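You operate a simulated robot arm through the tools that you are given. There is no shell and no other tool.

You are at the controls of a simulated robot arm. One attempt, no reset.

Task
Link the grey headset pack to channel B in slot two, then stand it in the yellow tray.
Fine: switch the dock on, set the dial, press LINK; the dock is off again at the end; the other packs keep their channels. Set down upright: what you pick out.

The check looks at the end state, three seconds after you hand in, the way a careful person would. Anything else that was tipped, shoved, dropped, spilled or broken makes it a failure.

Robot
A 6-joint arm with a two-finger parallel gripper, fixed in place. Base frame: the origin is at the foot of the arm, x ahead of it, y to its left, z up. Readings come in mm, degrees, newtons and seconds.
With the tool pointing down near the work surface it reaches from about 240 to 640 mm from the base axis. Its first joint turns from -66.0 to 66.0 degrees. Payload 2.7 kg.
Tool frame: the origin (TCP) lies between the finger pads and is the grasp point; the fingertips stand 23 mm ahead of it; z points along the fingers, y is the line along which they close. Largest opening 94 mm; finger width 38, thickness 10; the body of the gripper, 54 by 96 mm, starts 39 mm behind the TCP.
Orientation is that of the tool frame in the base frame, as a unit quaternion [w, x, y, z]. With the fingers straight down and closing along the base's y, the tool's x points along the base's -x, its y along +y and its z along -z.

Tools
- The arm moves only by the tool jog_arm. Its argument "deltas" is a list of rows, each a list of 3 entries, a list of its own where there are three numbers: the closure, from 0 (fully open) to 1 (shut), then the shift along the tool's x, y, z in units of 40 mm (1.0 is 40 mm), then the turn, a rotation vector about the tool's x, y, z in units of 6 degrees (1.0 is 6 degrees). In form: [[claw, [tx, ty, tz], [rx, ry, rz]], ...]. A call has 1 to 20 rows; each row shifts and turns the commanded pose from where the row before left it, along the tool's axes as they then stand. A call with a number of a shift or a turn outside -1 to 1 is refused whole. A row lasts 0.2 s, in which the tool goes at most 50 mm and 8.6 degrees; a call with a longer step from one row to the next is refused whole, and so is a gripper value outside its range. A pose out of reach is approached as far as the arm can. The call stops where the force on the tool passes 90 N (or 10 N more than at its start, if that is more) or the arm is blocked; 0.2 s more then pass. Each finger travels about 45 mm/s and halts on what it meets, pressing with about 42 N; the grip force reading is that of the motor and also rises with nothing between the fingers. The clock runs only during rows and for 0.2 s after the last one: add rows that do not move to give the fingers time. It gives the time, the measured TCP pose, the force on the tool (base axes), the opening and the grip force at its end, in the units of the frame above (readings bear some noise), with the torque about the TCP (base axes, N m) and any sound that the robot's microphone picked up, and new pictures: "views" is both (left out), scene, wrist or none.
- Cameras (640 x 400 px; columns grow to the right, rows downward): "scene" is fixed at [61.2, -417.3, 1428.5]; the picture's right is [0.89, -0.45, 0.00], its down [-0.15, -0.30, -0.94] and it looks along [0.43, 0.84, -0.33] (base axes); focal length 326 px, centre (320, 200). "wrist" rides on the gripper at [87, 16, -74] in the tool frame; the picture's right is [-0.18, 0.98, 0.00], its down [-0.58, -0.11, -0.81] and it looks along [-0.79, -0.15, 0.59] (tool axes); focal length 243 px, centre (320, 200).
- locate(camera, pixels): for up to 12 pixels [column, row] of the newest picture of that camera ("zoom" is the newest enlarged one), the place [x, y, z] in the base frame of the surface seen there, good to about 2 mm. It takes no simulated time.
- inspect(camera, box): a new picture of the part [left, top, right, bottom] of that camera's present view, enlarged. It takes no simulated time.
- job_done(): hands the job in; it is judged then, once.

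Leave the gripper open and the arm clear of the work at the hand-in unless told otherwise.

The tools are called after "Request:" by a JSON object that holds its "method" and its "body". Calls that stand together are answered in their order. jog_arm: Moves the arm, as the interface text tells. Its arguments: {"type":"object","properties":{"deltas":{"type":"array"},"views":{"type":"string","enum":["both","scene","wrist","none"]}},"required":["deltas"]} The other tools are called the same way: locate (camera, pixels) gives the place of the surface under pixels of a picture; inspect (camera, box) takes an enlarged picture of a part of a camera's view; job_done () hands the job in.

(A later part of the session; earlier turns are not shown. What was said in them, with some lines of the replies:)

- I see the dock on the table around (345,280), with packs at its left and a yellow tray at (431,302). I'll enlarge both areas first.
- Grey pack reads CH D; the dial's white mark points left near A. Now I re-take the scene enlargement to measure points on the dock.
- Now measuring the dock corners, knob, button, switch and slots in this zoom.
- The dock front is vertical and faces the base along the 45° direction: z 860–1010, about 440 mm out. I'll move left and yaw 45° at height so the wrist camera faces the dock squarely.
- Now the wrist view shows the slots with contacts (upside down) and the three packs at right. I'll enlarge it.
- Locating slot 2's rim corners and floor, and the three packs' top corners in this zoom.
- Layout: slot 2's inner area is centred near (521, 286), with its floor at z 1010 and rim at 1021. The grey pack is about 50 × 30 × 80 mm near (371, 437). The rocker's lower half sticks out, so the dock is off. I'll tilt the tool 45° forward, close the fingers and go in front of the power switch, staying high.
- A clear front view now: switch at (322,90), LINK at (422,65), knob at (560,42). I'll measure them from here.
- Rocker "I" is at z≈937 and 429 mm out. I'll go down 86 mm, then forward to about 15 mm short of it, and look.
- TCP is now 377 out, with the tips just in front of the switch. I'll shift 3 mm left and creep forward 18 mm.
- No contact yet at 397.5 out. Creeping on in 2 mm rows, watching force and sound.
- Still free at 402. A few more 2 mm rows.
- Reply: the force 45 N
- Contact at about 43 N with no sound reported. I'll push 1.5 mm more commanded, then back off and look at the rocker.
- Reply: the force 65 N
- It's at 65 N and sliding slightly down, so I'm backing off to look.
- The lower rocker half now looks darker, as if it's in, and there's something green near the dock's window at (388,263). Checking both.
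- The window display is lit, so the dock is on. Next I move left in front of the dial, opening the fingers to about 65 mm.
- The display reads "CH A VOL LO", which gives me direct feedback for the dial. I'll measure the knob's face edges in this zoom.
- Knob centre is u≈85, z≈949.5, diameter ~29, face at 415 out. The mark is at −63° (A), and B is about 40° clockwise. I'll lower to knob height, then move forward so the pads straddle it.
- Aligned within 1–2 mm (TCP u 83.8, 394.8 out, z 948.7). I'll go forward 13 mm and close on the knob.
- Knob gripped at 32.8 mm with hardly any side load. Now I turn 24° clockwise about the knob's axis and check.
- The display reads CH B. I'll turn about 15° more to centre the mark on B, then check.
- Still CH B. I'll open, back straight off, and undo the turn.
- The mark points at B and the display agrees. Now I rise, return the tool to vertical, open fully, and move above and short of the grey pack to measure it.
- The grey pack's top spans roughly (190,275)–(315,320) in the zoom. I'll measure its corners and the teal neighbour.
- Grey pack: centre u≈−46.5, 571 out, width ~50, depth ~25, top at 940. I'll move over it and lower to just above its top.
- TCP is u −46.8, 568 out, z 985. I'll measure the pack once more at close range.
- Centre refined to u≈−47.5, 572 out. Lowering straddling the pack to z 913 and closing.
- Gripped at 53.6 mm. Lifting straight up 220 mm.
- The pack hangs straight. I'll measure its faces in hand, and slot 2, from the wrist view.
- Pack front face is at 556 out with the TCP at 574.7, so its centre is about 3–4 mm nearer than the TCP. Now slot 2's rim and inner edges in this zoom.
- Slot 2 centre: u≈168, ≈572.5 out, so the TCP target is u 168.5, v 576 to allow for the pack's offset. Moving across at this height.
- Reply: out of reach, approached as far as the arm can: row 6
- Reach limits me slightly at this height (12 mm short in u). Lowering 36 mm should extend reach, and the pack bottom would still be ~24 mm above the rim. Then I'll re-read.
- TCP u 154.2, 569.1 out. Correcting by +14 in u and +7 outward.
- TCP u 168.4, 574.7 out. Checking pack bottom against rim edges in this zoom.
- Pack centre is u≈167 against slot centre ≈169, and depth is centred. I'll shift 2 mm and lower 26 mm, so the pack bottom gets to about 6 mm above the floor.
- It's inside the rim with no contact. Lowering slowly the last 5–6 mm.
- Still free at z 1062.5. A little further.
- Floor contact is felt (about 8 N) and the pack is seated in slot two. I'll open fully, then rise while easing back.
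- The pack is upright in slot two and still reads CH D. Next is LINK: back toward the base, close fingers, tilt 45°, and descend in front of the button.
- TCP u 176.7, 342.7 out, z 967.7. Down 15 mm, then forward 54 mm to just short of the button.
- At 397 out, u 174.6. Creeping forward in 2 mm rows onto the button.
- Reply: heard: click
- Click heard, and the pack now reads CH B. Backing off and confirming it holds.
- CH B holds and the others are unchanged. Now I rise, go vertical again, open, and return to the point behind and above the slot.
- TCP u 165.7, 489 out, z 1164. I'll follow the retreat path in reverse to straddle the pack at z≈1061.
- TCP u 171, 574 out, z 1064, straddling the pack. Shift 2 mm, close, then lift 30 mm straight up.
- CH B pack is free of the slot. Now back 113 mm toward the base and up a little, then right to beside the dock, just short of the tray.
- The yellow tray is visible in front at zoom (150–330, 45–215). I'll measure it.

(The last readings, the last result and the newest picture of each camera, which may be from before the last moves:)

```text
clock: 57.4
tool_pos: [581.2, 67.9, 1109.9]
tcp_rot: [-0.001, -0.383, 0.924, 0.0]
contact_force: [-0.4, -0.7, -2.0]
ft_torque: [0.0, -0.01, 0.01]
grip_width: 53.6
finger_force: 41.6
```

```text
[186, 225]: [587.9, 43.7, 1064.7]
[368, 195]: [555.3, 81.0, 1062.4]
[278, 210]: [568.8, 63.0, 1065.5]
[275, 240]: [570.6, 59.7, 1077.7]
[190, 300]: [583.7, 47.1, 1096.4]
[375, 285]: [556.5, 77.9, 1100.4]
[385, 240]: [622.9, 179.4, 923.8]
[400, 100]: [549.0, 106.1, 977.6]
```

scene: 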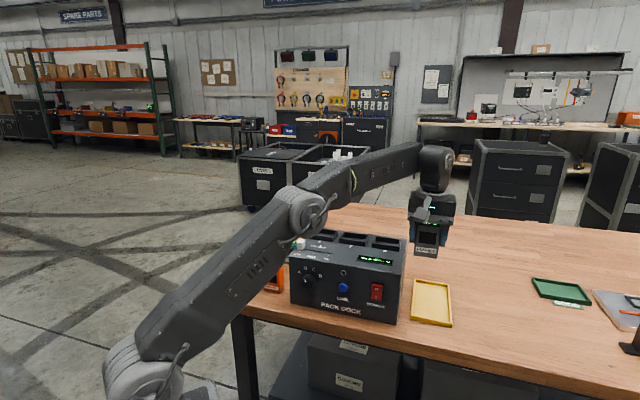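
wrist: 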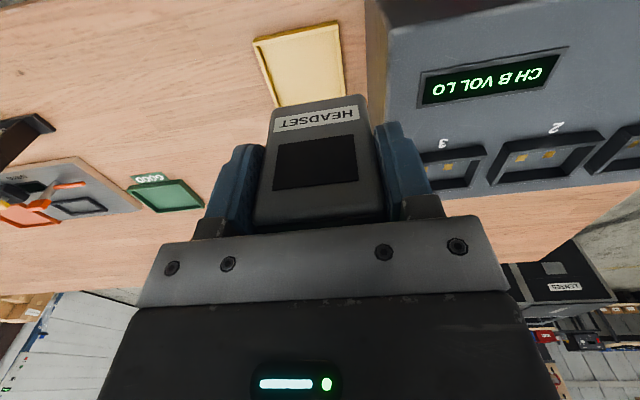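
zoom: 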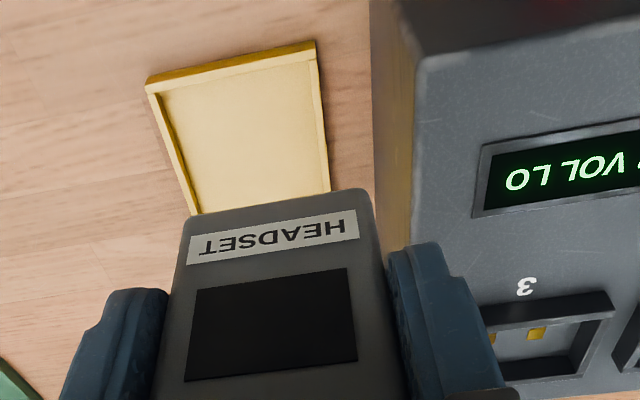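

Tray interior: u 350–438, from 479 outward, floor z 863.5. I'm aiming the TCP at u≈387, v≈504. Lower beside the dock first, shifting right on the way.

Request:
{"method": "jog_arm", "body": {"deltas": [[0.7, [0, 0, 0.75], [0, 0, 0]], [0.7, [0, 0, 0.75], [0, 0, 0]], [0.7, [0, -0.6, 0], [0, 0, 0]], [0.7, [0, 0, 0.8], [0, 0, 0]], [0.7, [0, 0, 0.8], [0, 0, 0]], [0.7, [0, 0, 0.8], [0, 0, 0]], [0.7, [-0.55, 0, 0], [0, 0, 0]], [0.7, [-0.55, 0, 0], [0, 0, 0]], [0.7, [0, 0, 0], [0, 0, 0]]], "views": "both"}}

Request:
{"method": "inspect", "body": {"camera": "wrist", "box": [180, 0, 500, 200]}}

Request:
{"method": "inspect", "body": {"camera": "scene", "box": [370, 220, 490, 340]}}

```text
clock: 59.4
tool_pos: [629.8, 81.2, 951.0]
tcp_rot: [0.0, -0.383, 0.924, 0.0]
contact_force: [-0.7, 0.1, -2.7]
ft_torque: [-0.02, 0.02, 0.03]
grip_width: 53.4
finger_force: 42.5
```

scene: 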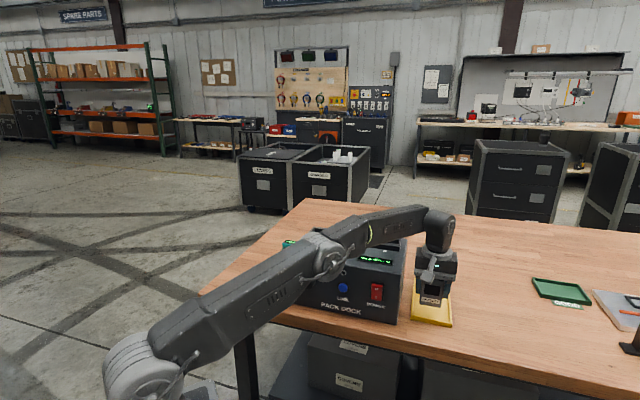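
wrist: 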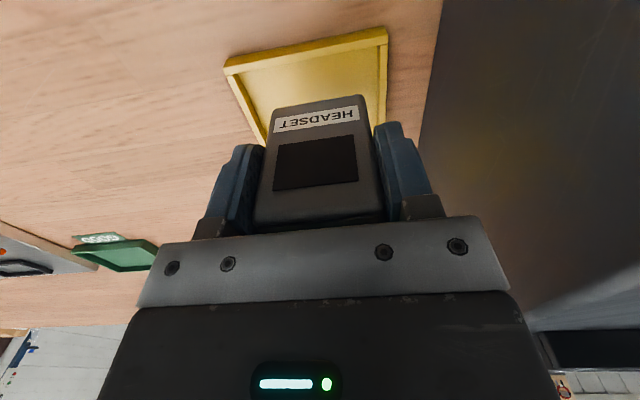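

```text
2.00 times, centred on (340, 100) of wrist
```

zoom: 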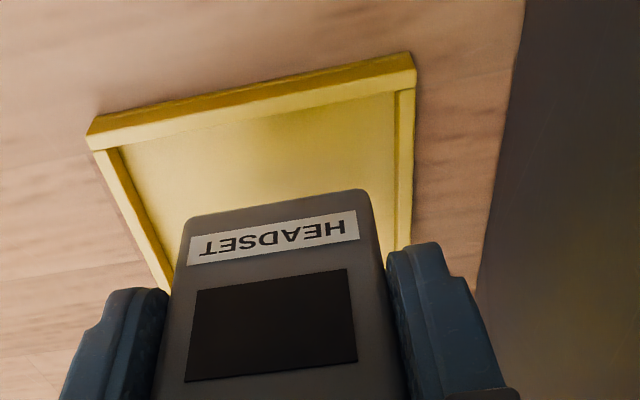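

```text
3.33 times, centred on (430, 280) of scene
```

zoom: 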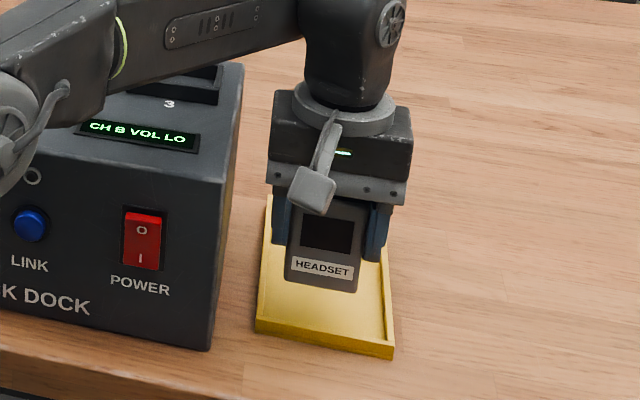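

TCP u 388, 503 out, z 951, directly over the tray. Before lowering, I'll check how far the arm link sits from the dock.

Request:
{"method": "locate", "body": {"camera": "scene", "pixels": [[330, 262], [340, 250], [370, 235], [395, 235], [310, 275], [290, 295], [440, 240], [405, 222], [300, 268], [345, 275]]}}

Request:
{"method": "locate", "body": {"camera": "wrist", "pixels": [[274, 112], [362, 98], [318, 105], [316, 120], [240, 60], [385, 50], [380, 90]]}}

```text
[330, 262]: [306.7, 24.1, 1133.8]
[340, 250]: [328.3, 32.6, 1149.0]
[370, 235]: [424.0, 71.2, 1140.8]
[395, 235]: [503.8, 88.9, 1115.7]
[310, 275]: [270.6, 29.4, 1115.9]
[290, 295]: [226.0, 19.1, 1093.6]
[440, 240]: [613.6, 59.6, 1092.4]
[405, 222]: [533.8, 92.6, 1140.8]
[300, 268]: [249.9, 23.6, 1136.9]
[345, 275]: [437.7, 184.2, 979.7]
```

```text
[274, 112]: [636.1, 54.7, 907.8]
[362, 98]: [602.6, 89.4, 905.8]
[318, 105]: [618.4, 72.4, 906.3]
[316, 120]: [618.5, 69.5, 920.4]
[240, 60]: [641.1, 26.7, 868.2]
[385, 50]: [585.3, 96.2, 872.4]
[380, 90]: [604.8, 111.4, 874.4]
```

There's about 35+ mm between link and dock even after lowering. Pack front is at 486.5, inside the rim's ~480. Lower 30 mm, then creep.

Request:
{"method": "jog_arm", "body": {"deltas": [[0.7, [-0.05, 0, 0.2], [0, 0, 0]], [0.7, [0, 0, 0.25], [0, 0, 0]], [0.7, [0, 0, 0.2], [0, 0, 0]], [0.7, [0, 0, 0.1], [0, 0, 0]], [0.7, [0, 0, 0], [0, 0, 0]]], "views": "wrist"}}

```text
clock: 60.6
tool_pos: [630.6, 83.6, 922.7]
tcp_rot: [-0.001, -0.383, 0.924, 0.0]
contact_force: [0.6, 0.2, -1.1]
ft_torque: [-0.01, 0.03, 0.03]
grip_width: 53.6
finger_force: 41.5
```

wrist: 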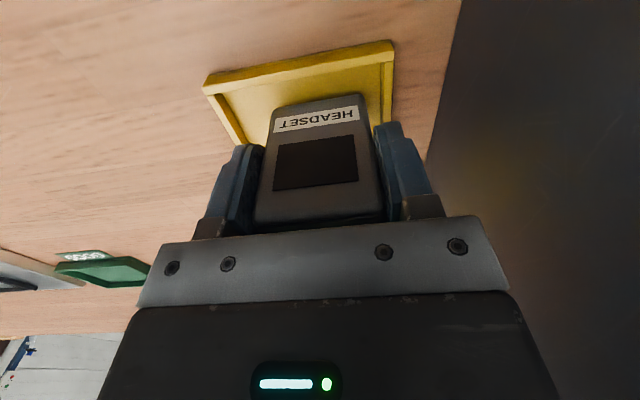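

At z 922.7 with no contact. Creeping down in ~1.2 mm rows.

Request:
{"method": "jog_arm", "body": {"deltas": [[0.7, [0, 0, 0.04], [0, 0, 0]], [0.7, [0, 0, 0.04], [0, 0, 0]], [0.7, [0, 0, 0.03], [0, 0, 0]], [0.7, [0, 0, 0.03], [0, 0, 0]]], "views": "none"}}

```text
clock: 61.6
tool_pos: [631.8, 83.6, 918.3]
tcp_rot: [0.0, -0.382, 0.924, 0.0]
contact_force: [0.2, 0.2, -2.3]
ft_torque: [0.0, 0.01, 0.01]
grip_width: 53.9
finger_force: 42.4
```

Request:
{"method": "jog_arm", "body": {"deltas": [[0.7, [0, 0, 0.03], [0, 0, 0]], [0.7, [0, 0, 0.03], [0, 0, 0]], [0.7, [0, 0, 0], [0, 0, 0]]], "views": "none"}}

```text
clock: 62.4
tool_pos: [632.1, 83.6, 916.6]
tcp_rot: [0.0, -0.383, 0.924, -0.001]
contact_force: [-3.2, 2.2, 9.3]
ft_torque: [0.28, 0.34, 0.02]
grip_width: 53.9
finger_force: 42.0
```

Floor contact is about 11 N, so the pack is down. Open, then rise while easing back toward the base.

Request:
{"method": "jog_arm", "body": {"deltas": [[0.4, [0, 0, 0], [0, 0, 0]], [0.2, [0, 0, 0], [0, 0, 0]], [0, [0, 0, 0], [0, 0, 0]], [0, [0, 0, 0], [0, 0, 0]], [0, [0.1, 0, -0.3], [0, 0, 0]], [0, [0.2, 0, -0.5], [0, 0, 0]], [0, [0.3, 0, -0.6], [0, 0, 0]], [0, [0.4, 0, -0.7], [0, 0, 0]], [0, [0.5, 0, -0.7], [0, 0, 0]], [0, [0.5, 0, -0.7], [0, 0, 0]], [0, [0, 0, 0], [0, 0, 0]]], "views": "both"}}

Request:
{"method": "inspect", "body": {"camera": "scene", "box": [370, 220, 490, 340]}}

```text
clock: 64.8
tool_pos: [575.2, 24.9, 1059.1]
tcp_rot: [0.0, -0.383, 0.924, 0.0]
contact_force: [0.0, -0.4, -0.3]
ft_torque: [0.0, -0.01, -0.03]
grip_width: 93.8
finger_force: 0.0
```

scene: 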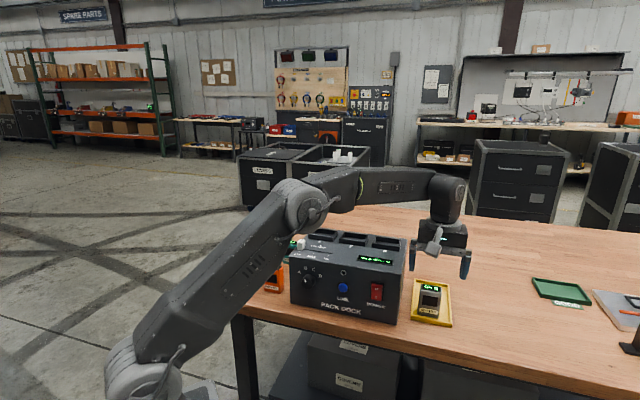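
wrist: 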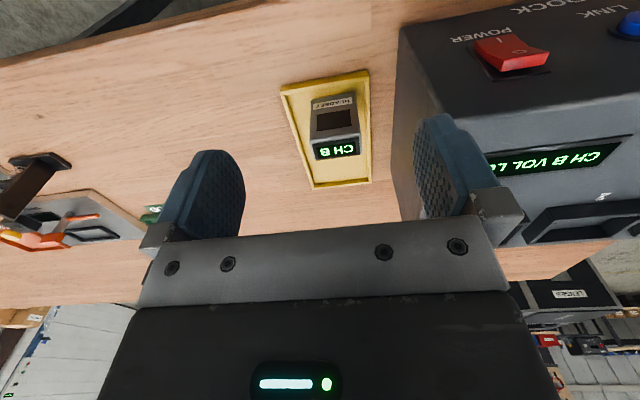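

```text
3.33 times, centred on (430, 280) of scene
```

zoom: 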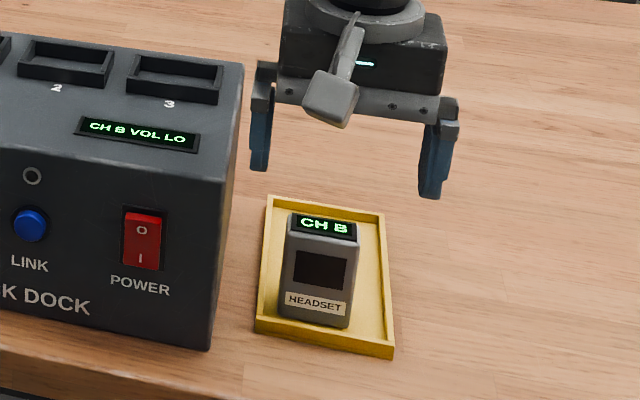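

The pack stands upright in the yellow tray reading CH B. Now to switch off: back away, move left in front of the rocker, close, tilt 45° and lower to the "O" half.

Request:
{"method": "jog_arm", "body": {"deltas": [[0.3, [0.8, 0, 0], [0, 0, 0]], [0.6, [0.8, 0, 0], [0, 0, 0]], [1, [0.8, 0, 0], [0, 0, 0]], [1, [0, 0.82, 0], [0, 0, 0]], [1, [0, 0.82, 0], [0, 0, 0]], [1, [0, 0.82, 0], [0, 0, 0]], [1, [0, 0.82, 0], [0, 0, 0]], [1, [0, 0, 0], [0, -1, 0]], [1, [0, 0, 0], [0, -1, 0]], [1, [0, 0, 0], [0, -1, 0]], [1, [0, 0, 0], [0, -1, 0]], [1, [0, 0, 0], [0, -1, 0]], [1, [0, 0, 0], [0, -1, 0]], [1, [0, 0, 0], [0, -1, 0]], [1, [0, 0, 0], [0, -0.5, 0]], [1, [0.52, 0, 0.52], [0, 0, 0]], [1, [0.52, 0, 0.52], [0, 0, 0]], [1, [0.52, 0, 0.52], [0, 0, 0]], [1, [0, 0, 0], [0, 0, 0]]], "views": "both"}}

```text
clock: 68.8
tool_pos: [414.1, 50.9, 964.2]
tcp_rot: [0.354, -0.354, 0.853, 0.147]
contact_force: [-0.3, 0.3, 0.4]
ft_torque: [-0.02, -0.01, 0.01]
grip_width: 0.0
finger_force: 41.2
```

scene: 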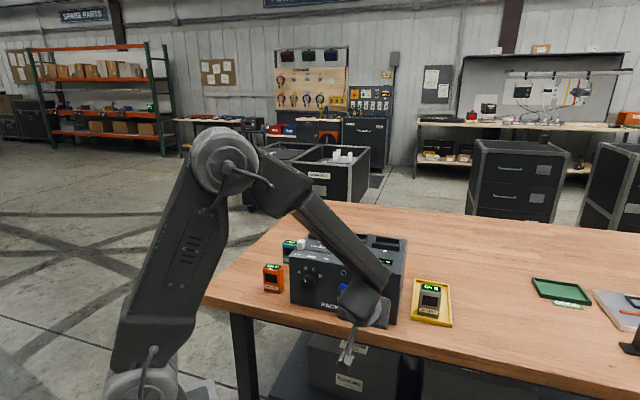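
wrist: 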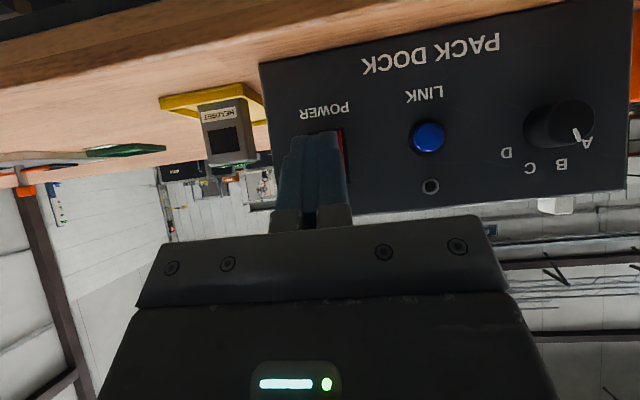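

u 256.8, 329 out, z 964. Up 7 mm to aim at the "O" half, then forward 66 mm.

Request:
{"method": "jog_arm", "body": {"deltas": [[1, [-0.124, -0.02, -0.124], [0, 0, 0]], [1, [-0.39, 0, 0.39], [0, 0, 0]], [1, [-0.39, 0, 0.39], [0, 0, 0]], [1, [-0.39, 0, 0.39], [0, 0, 0]], [1, [0, 0, 0], [0, 0, 0]]], "views": "wrist"}}

```text
clock: 70.0
tool_pos: [460.5, 97.4, 975.0]
tcp_rot: [0.353, -0.353, 0.854, 0.146]
contact_force: [0.5, 0.2, 0.6]
ft_torque: [0.03, -0.01, 0.01]
grip_width: 0.1
finger_force: 42.1
```

wrist: 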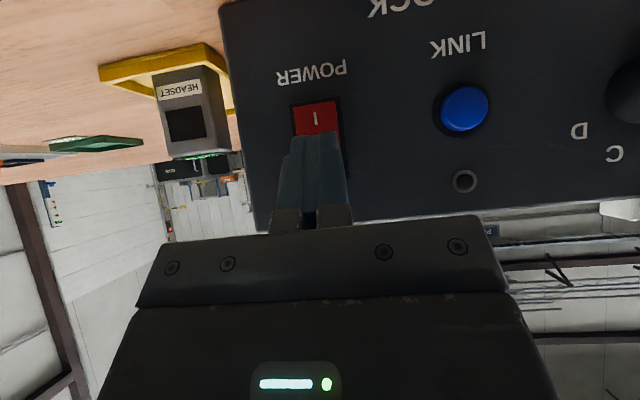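

TCP z 975 is slightly high, so down 5 mm, then creep forward.

Request:
{"method": "jog_arm", "body": {"deltas": [[1, [0.088, 0, 0.088], [0, 0, 0]], [1, [-0.035, 0, 0.035], [0, 0, 0]], [1, [-0.035, 0, 0.035], [0, 0, 0]], [1, [-0.035, 0, 0.035], [0, 0, 0]], [1, [-0.035, 0, 0.035], [0, 0, 0]]], "views": "none"}}

Request:
{"method": "inspect", "body": {"camera": "scene", "box": [330, 220, 430, 300]}}

```text
clock: 71.2
tool_pos: [465.7, 102.0, 969.9]
tcp_rot: [0.353, -0.354, 0.853, 0.147]
contact_force: [-7.2, -4.6, 3.7]
ft_torque: [0.08, -0.05, 0.06]
grip_width: 0.1
finger_force: 41.8
```

```text
5.00 times, centred on (380, 260) of scene
```

zoom: 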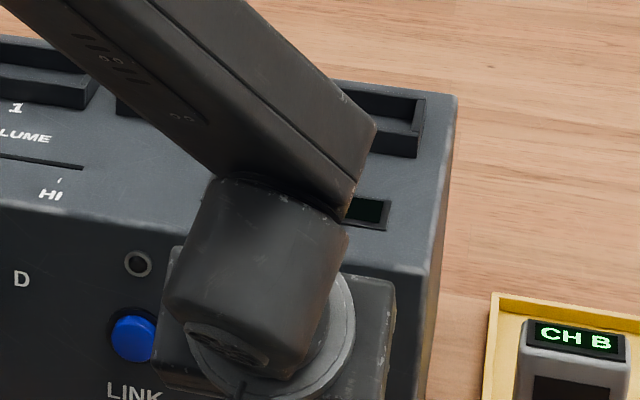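

The visible part of the display is dark now and contact is 9 N. One small extra push, then back off and verify.

Request:
{"method": "jog_arm", "body": {"deltas": [[1, [-0.025, 0, 0.025], [0, 0, 0]], [1, [0.2, 0, -0.2], [0, 0, 0]], [1, [0.5, 0, -0.5], [0, 0, 0]], [1, [0.6, 0, -0.6], [0, 0, 0]], [0.7, [0.6, 0, -0.6], [0, 0, 0]], [0.4, [-0.7, 0, -0.7], [0, 0, 0]], [0.2, [-0.7, 0, -0.7], [0, 0, 0]], [0, [-0.7, 0, -0.7], [0, 0, 0]], [0, [-0.7, 0, -0.7], [0, 0, 0]], [0, [0, 0.8, 0], [0, 0, 0]], [0, [0, 0.8, 0], [0, 0, 0]], [0, [0, 0.8, 0], [0, 0, 0]], [0, [0, 0.8, 0], [0, 0, 0]], [0, [0, 0, 0], [0, 0, 0]]], "views": "both"}}

Request:
{"method": "inspect", "body": {"camera": "scene", "box": [250, 215, 460, 335]}}

Request:
{"method": "inspect", "body": {"camera": "wrist", "box": [60, 0, 480, 200]}}

```text
clock: 74.2
tool_pos: [300.8, 117.2, 1125.0]
tcp_rot: [0.353, -0.354, 0.854, 0.146]
contact_force: [0.2, -0.2, -0.1]
ft_torque: [0.0, 0.0, 0.0]
grip_width: 93.9
finger_force: 0.0
```

scene: 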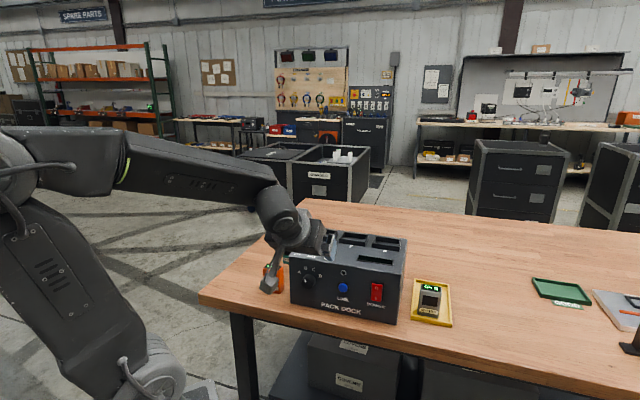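
wrist: 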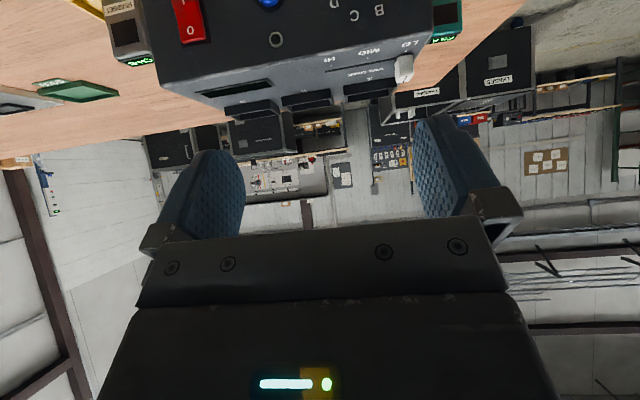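

```text
3.05 times, centred on (355, 275) of scene
```

zoom: 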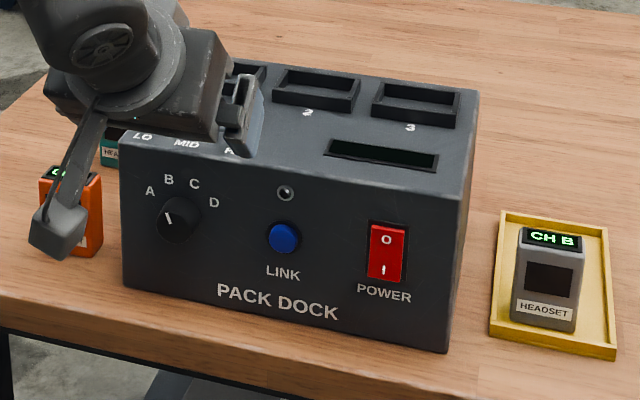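

```text
1.52 times, centred on (270, 100) of wrist
```

zoom: 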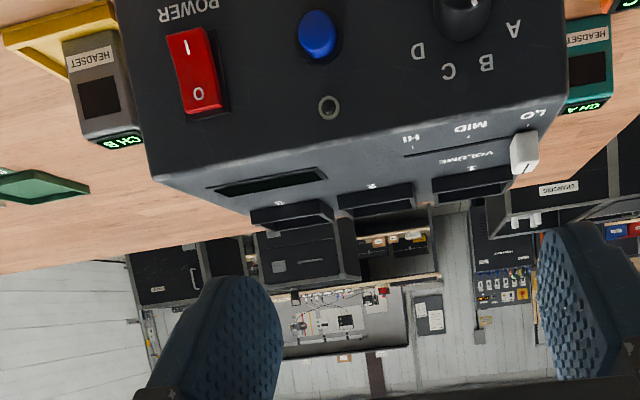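

The display is dark, the rocker is back at O, and the grey pack reads CH B in the tray. I'll raise the arm clear and do a final check of everything.

Request:
{"method": "jog_arm", "body": {"deltas": [[0, [-0.8, 0, -0.8], [0, 0, 0]], [0, [-0.8, 0, -0.8], [0, 0, 0]], [0, [-0.8, 0, -0.8], [0, 0, 0]], [0, [-0.8, 0, -0.8], [0, 0, 0]], [0, [0, 0, 0], [0, 1, 0]], [0, [0, 0, 0], [0, 1, 0]], [0, [0, 0, 0], [0, 1, 0]], [0, [0, 0, 0], [0, 1, 0]], [0, [0, 0, 0], [0, 1, 0]], [0, [0, 0, 0], [0, 1, 0]], [0, [0, 0, 0], [0, 1, 0]], [0, [0, 0, 0], [0, 0.5, 0]], [0, [0, 0, 0], [0, 0, 0]]], "views": "both"}}

Request:
{"method": "inspect", "body": {"camera": "scene", "box": [250, 215, 460, 335]}}

```text
clock: 77.0
tool_pos: [302.4, 119.1, 1308.0]
tcp_rot: [-0.001, -0.383, 0.924, 0.0]
contact_force: [0.3, 0.7, 0.9]
ft_torque: [-0.01, 0.01, -0.01]
grip_width: 93.8
finger_force: 0.0
```

scene: 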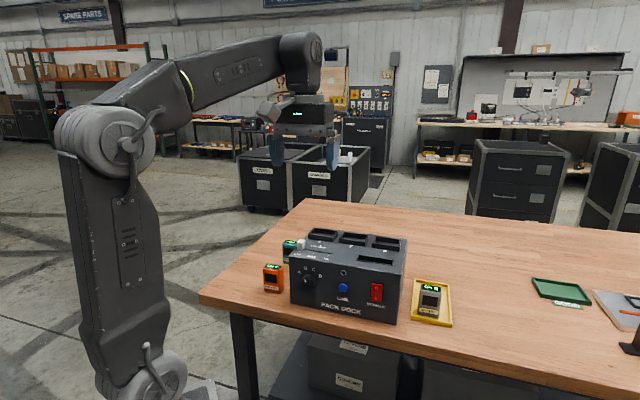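
wrist: 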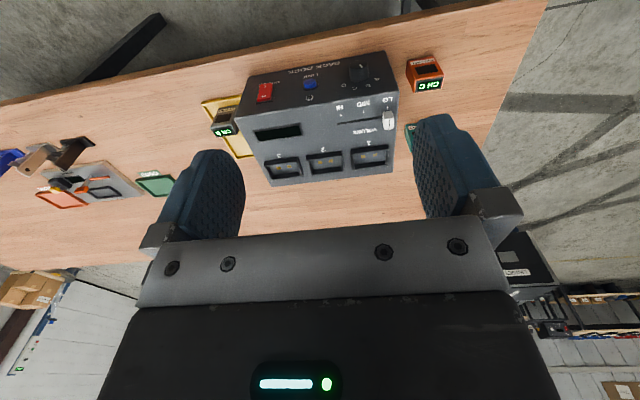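

```text
3.05 times, centred on (355, 275) of scene
```

zoom: 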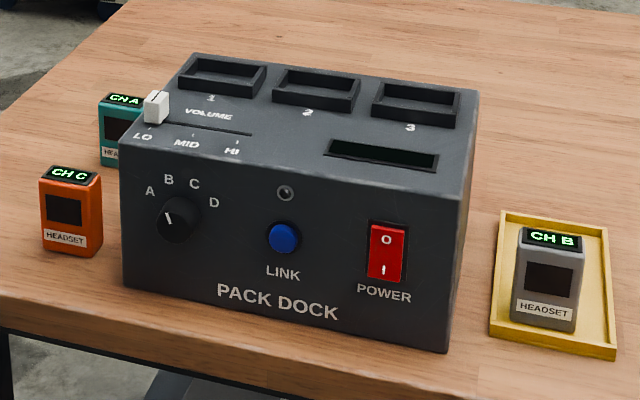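

Everything checks out:
- The grey pack reads CH B and stands upright in the yellow tray.
- Orange is still CH C and teal still CH A, both in place.
- The dock is off and the volume is still at LO.
- The gripper is open and the arm is clear.

I'm handing in.

Request:
{"method": "job_done", "body": {}}

```text
The job is handed in.
```

The grey headset pack is linked to channel B and stands upright in the yellow tray. I linked it in slot two, and its display changed from CH D to CH B when I pressed LINK.

- **Dock:** it is switched off again and its display is dark. The dial is left at B, and the volume slider is still at LO.
- **Other packs:** orange still reads CH C and teal still reads CH A, and neither was touched.
- **Arm:** the gripper is open and the arm is raised clear of the work.

The job is handed in; no result has come back.
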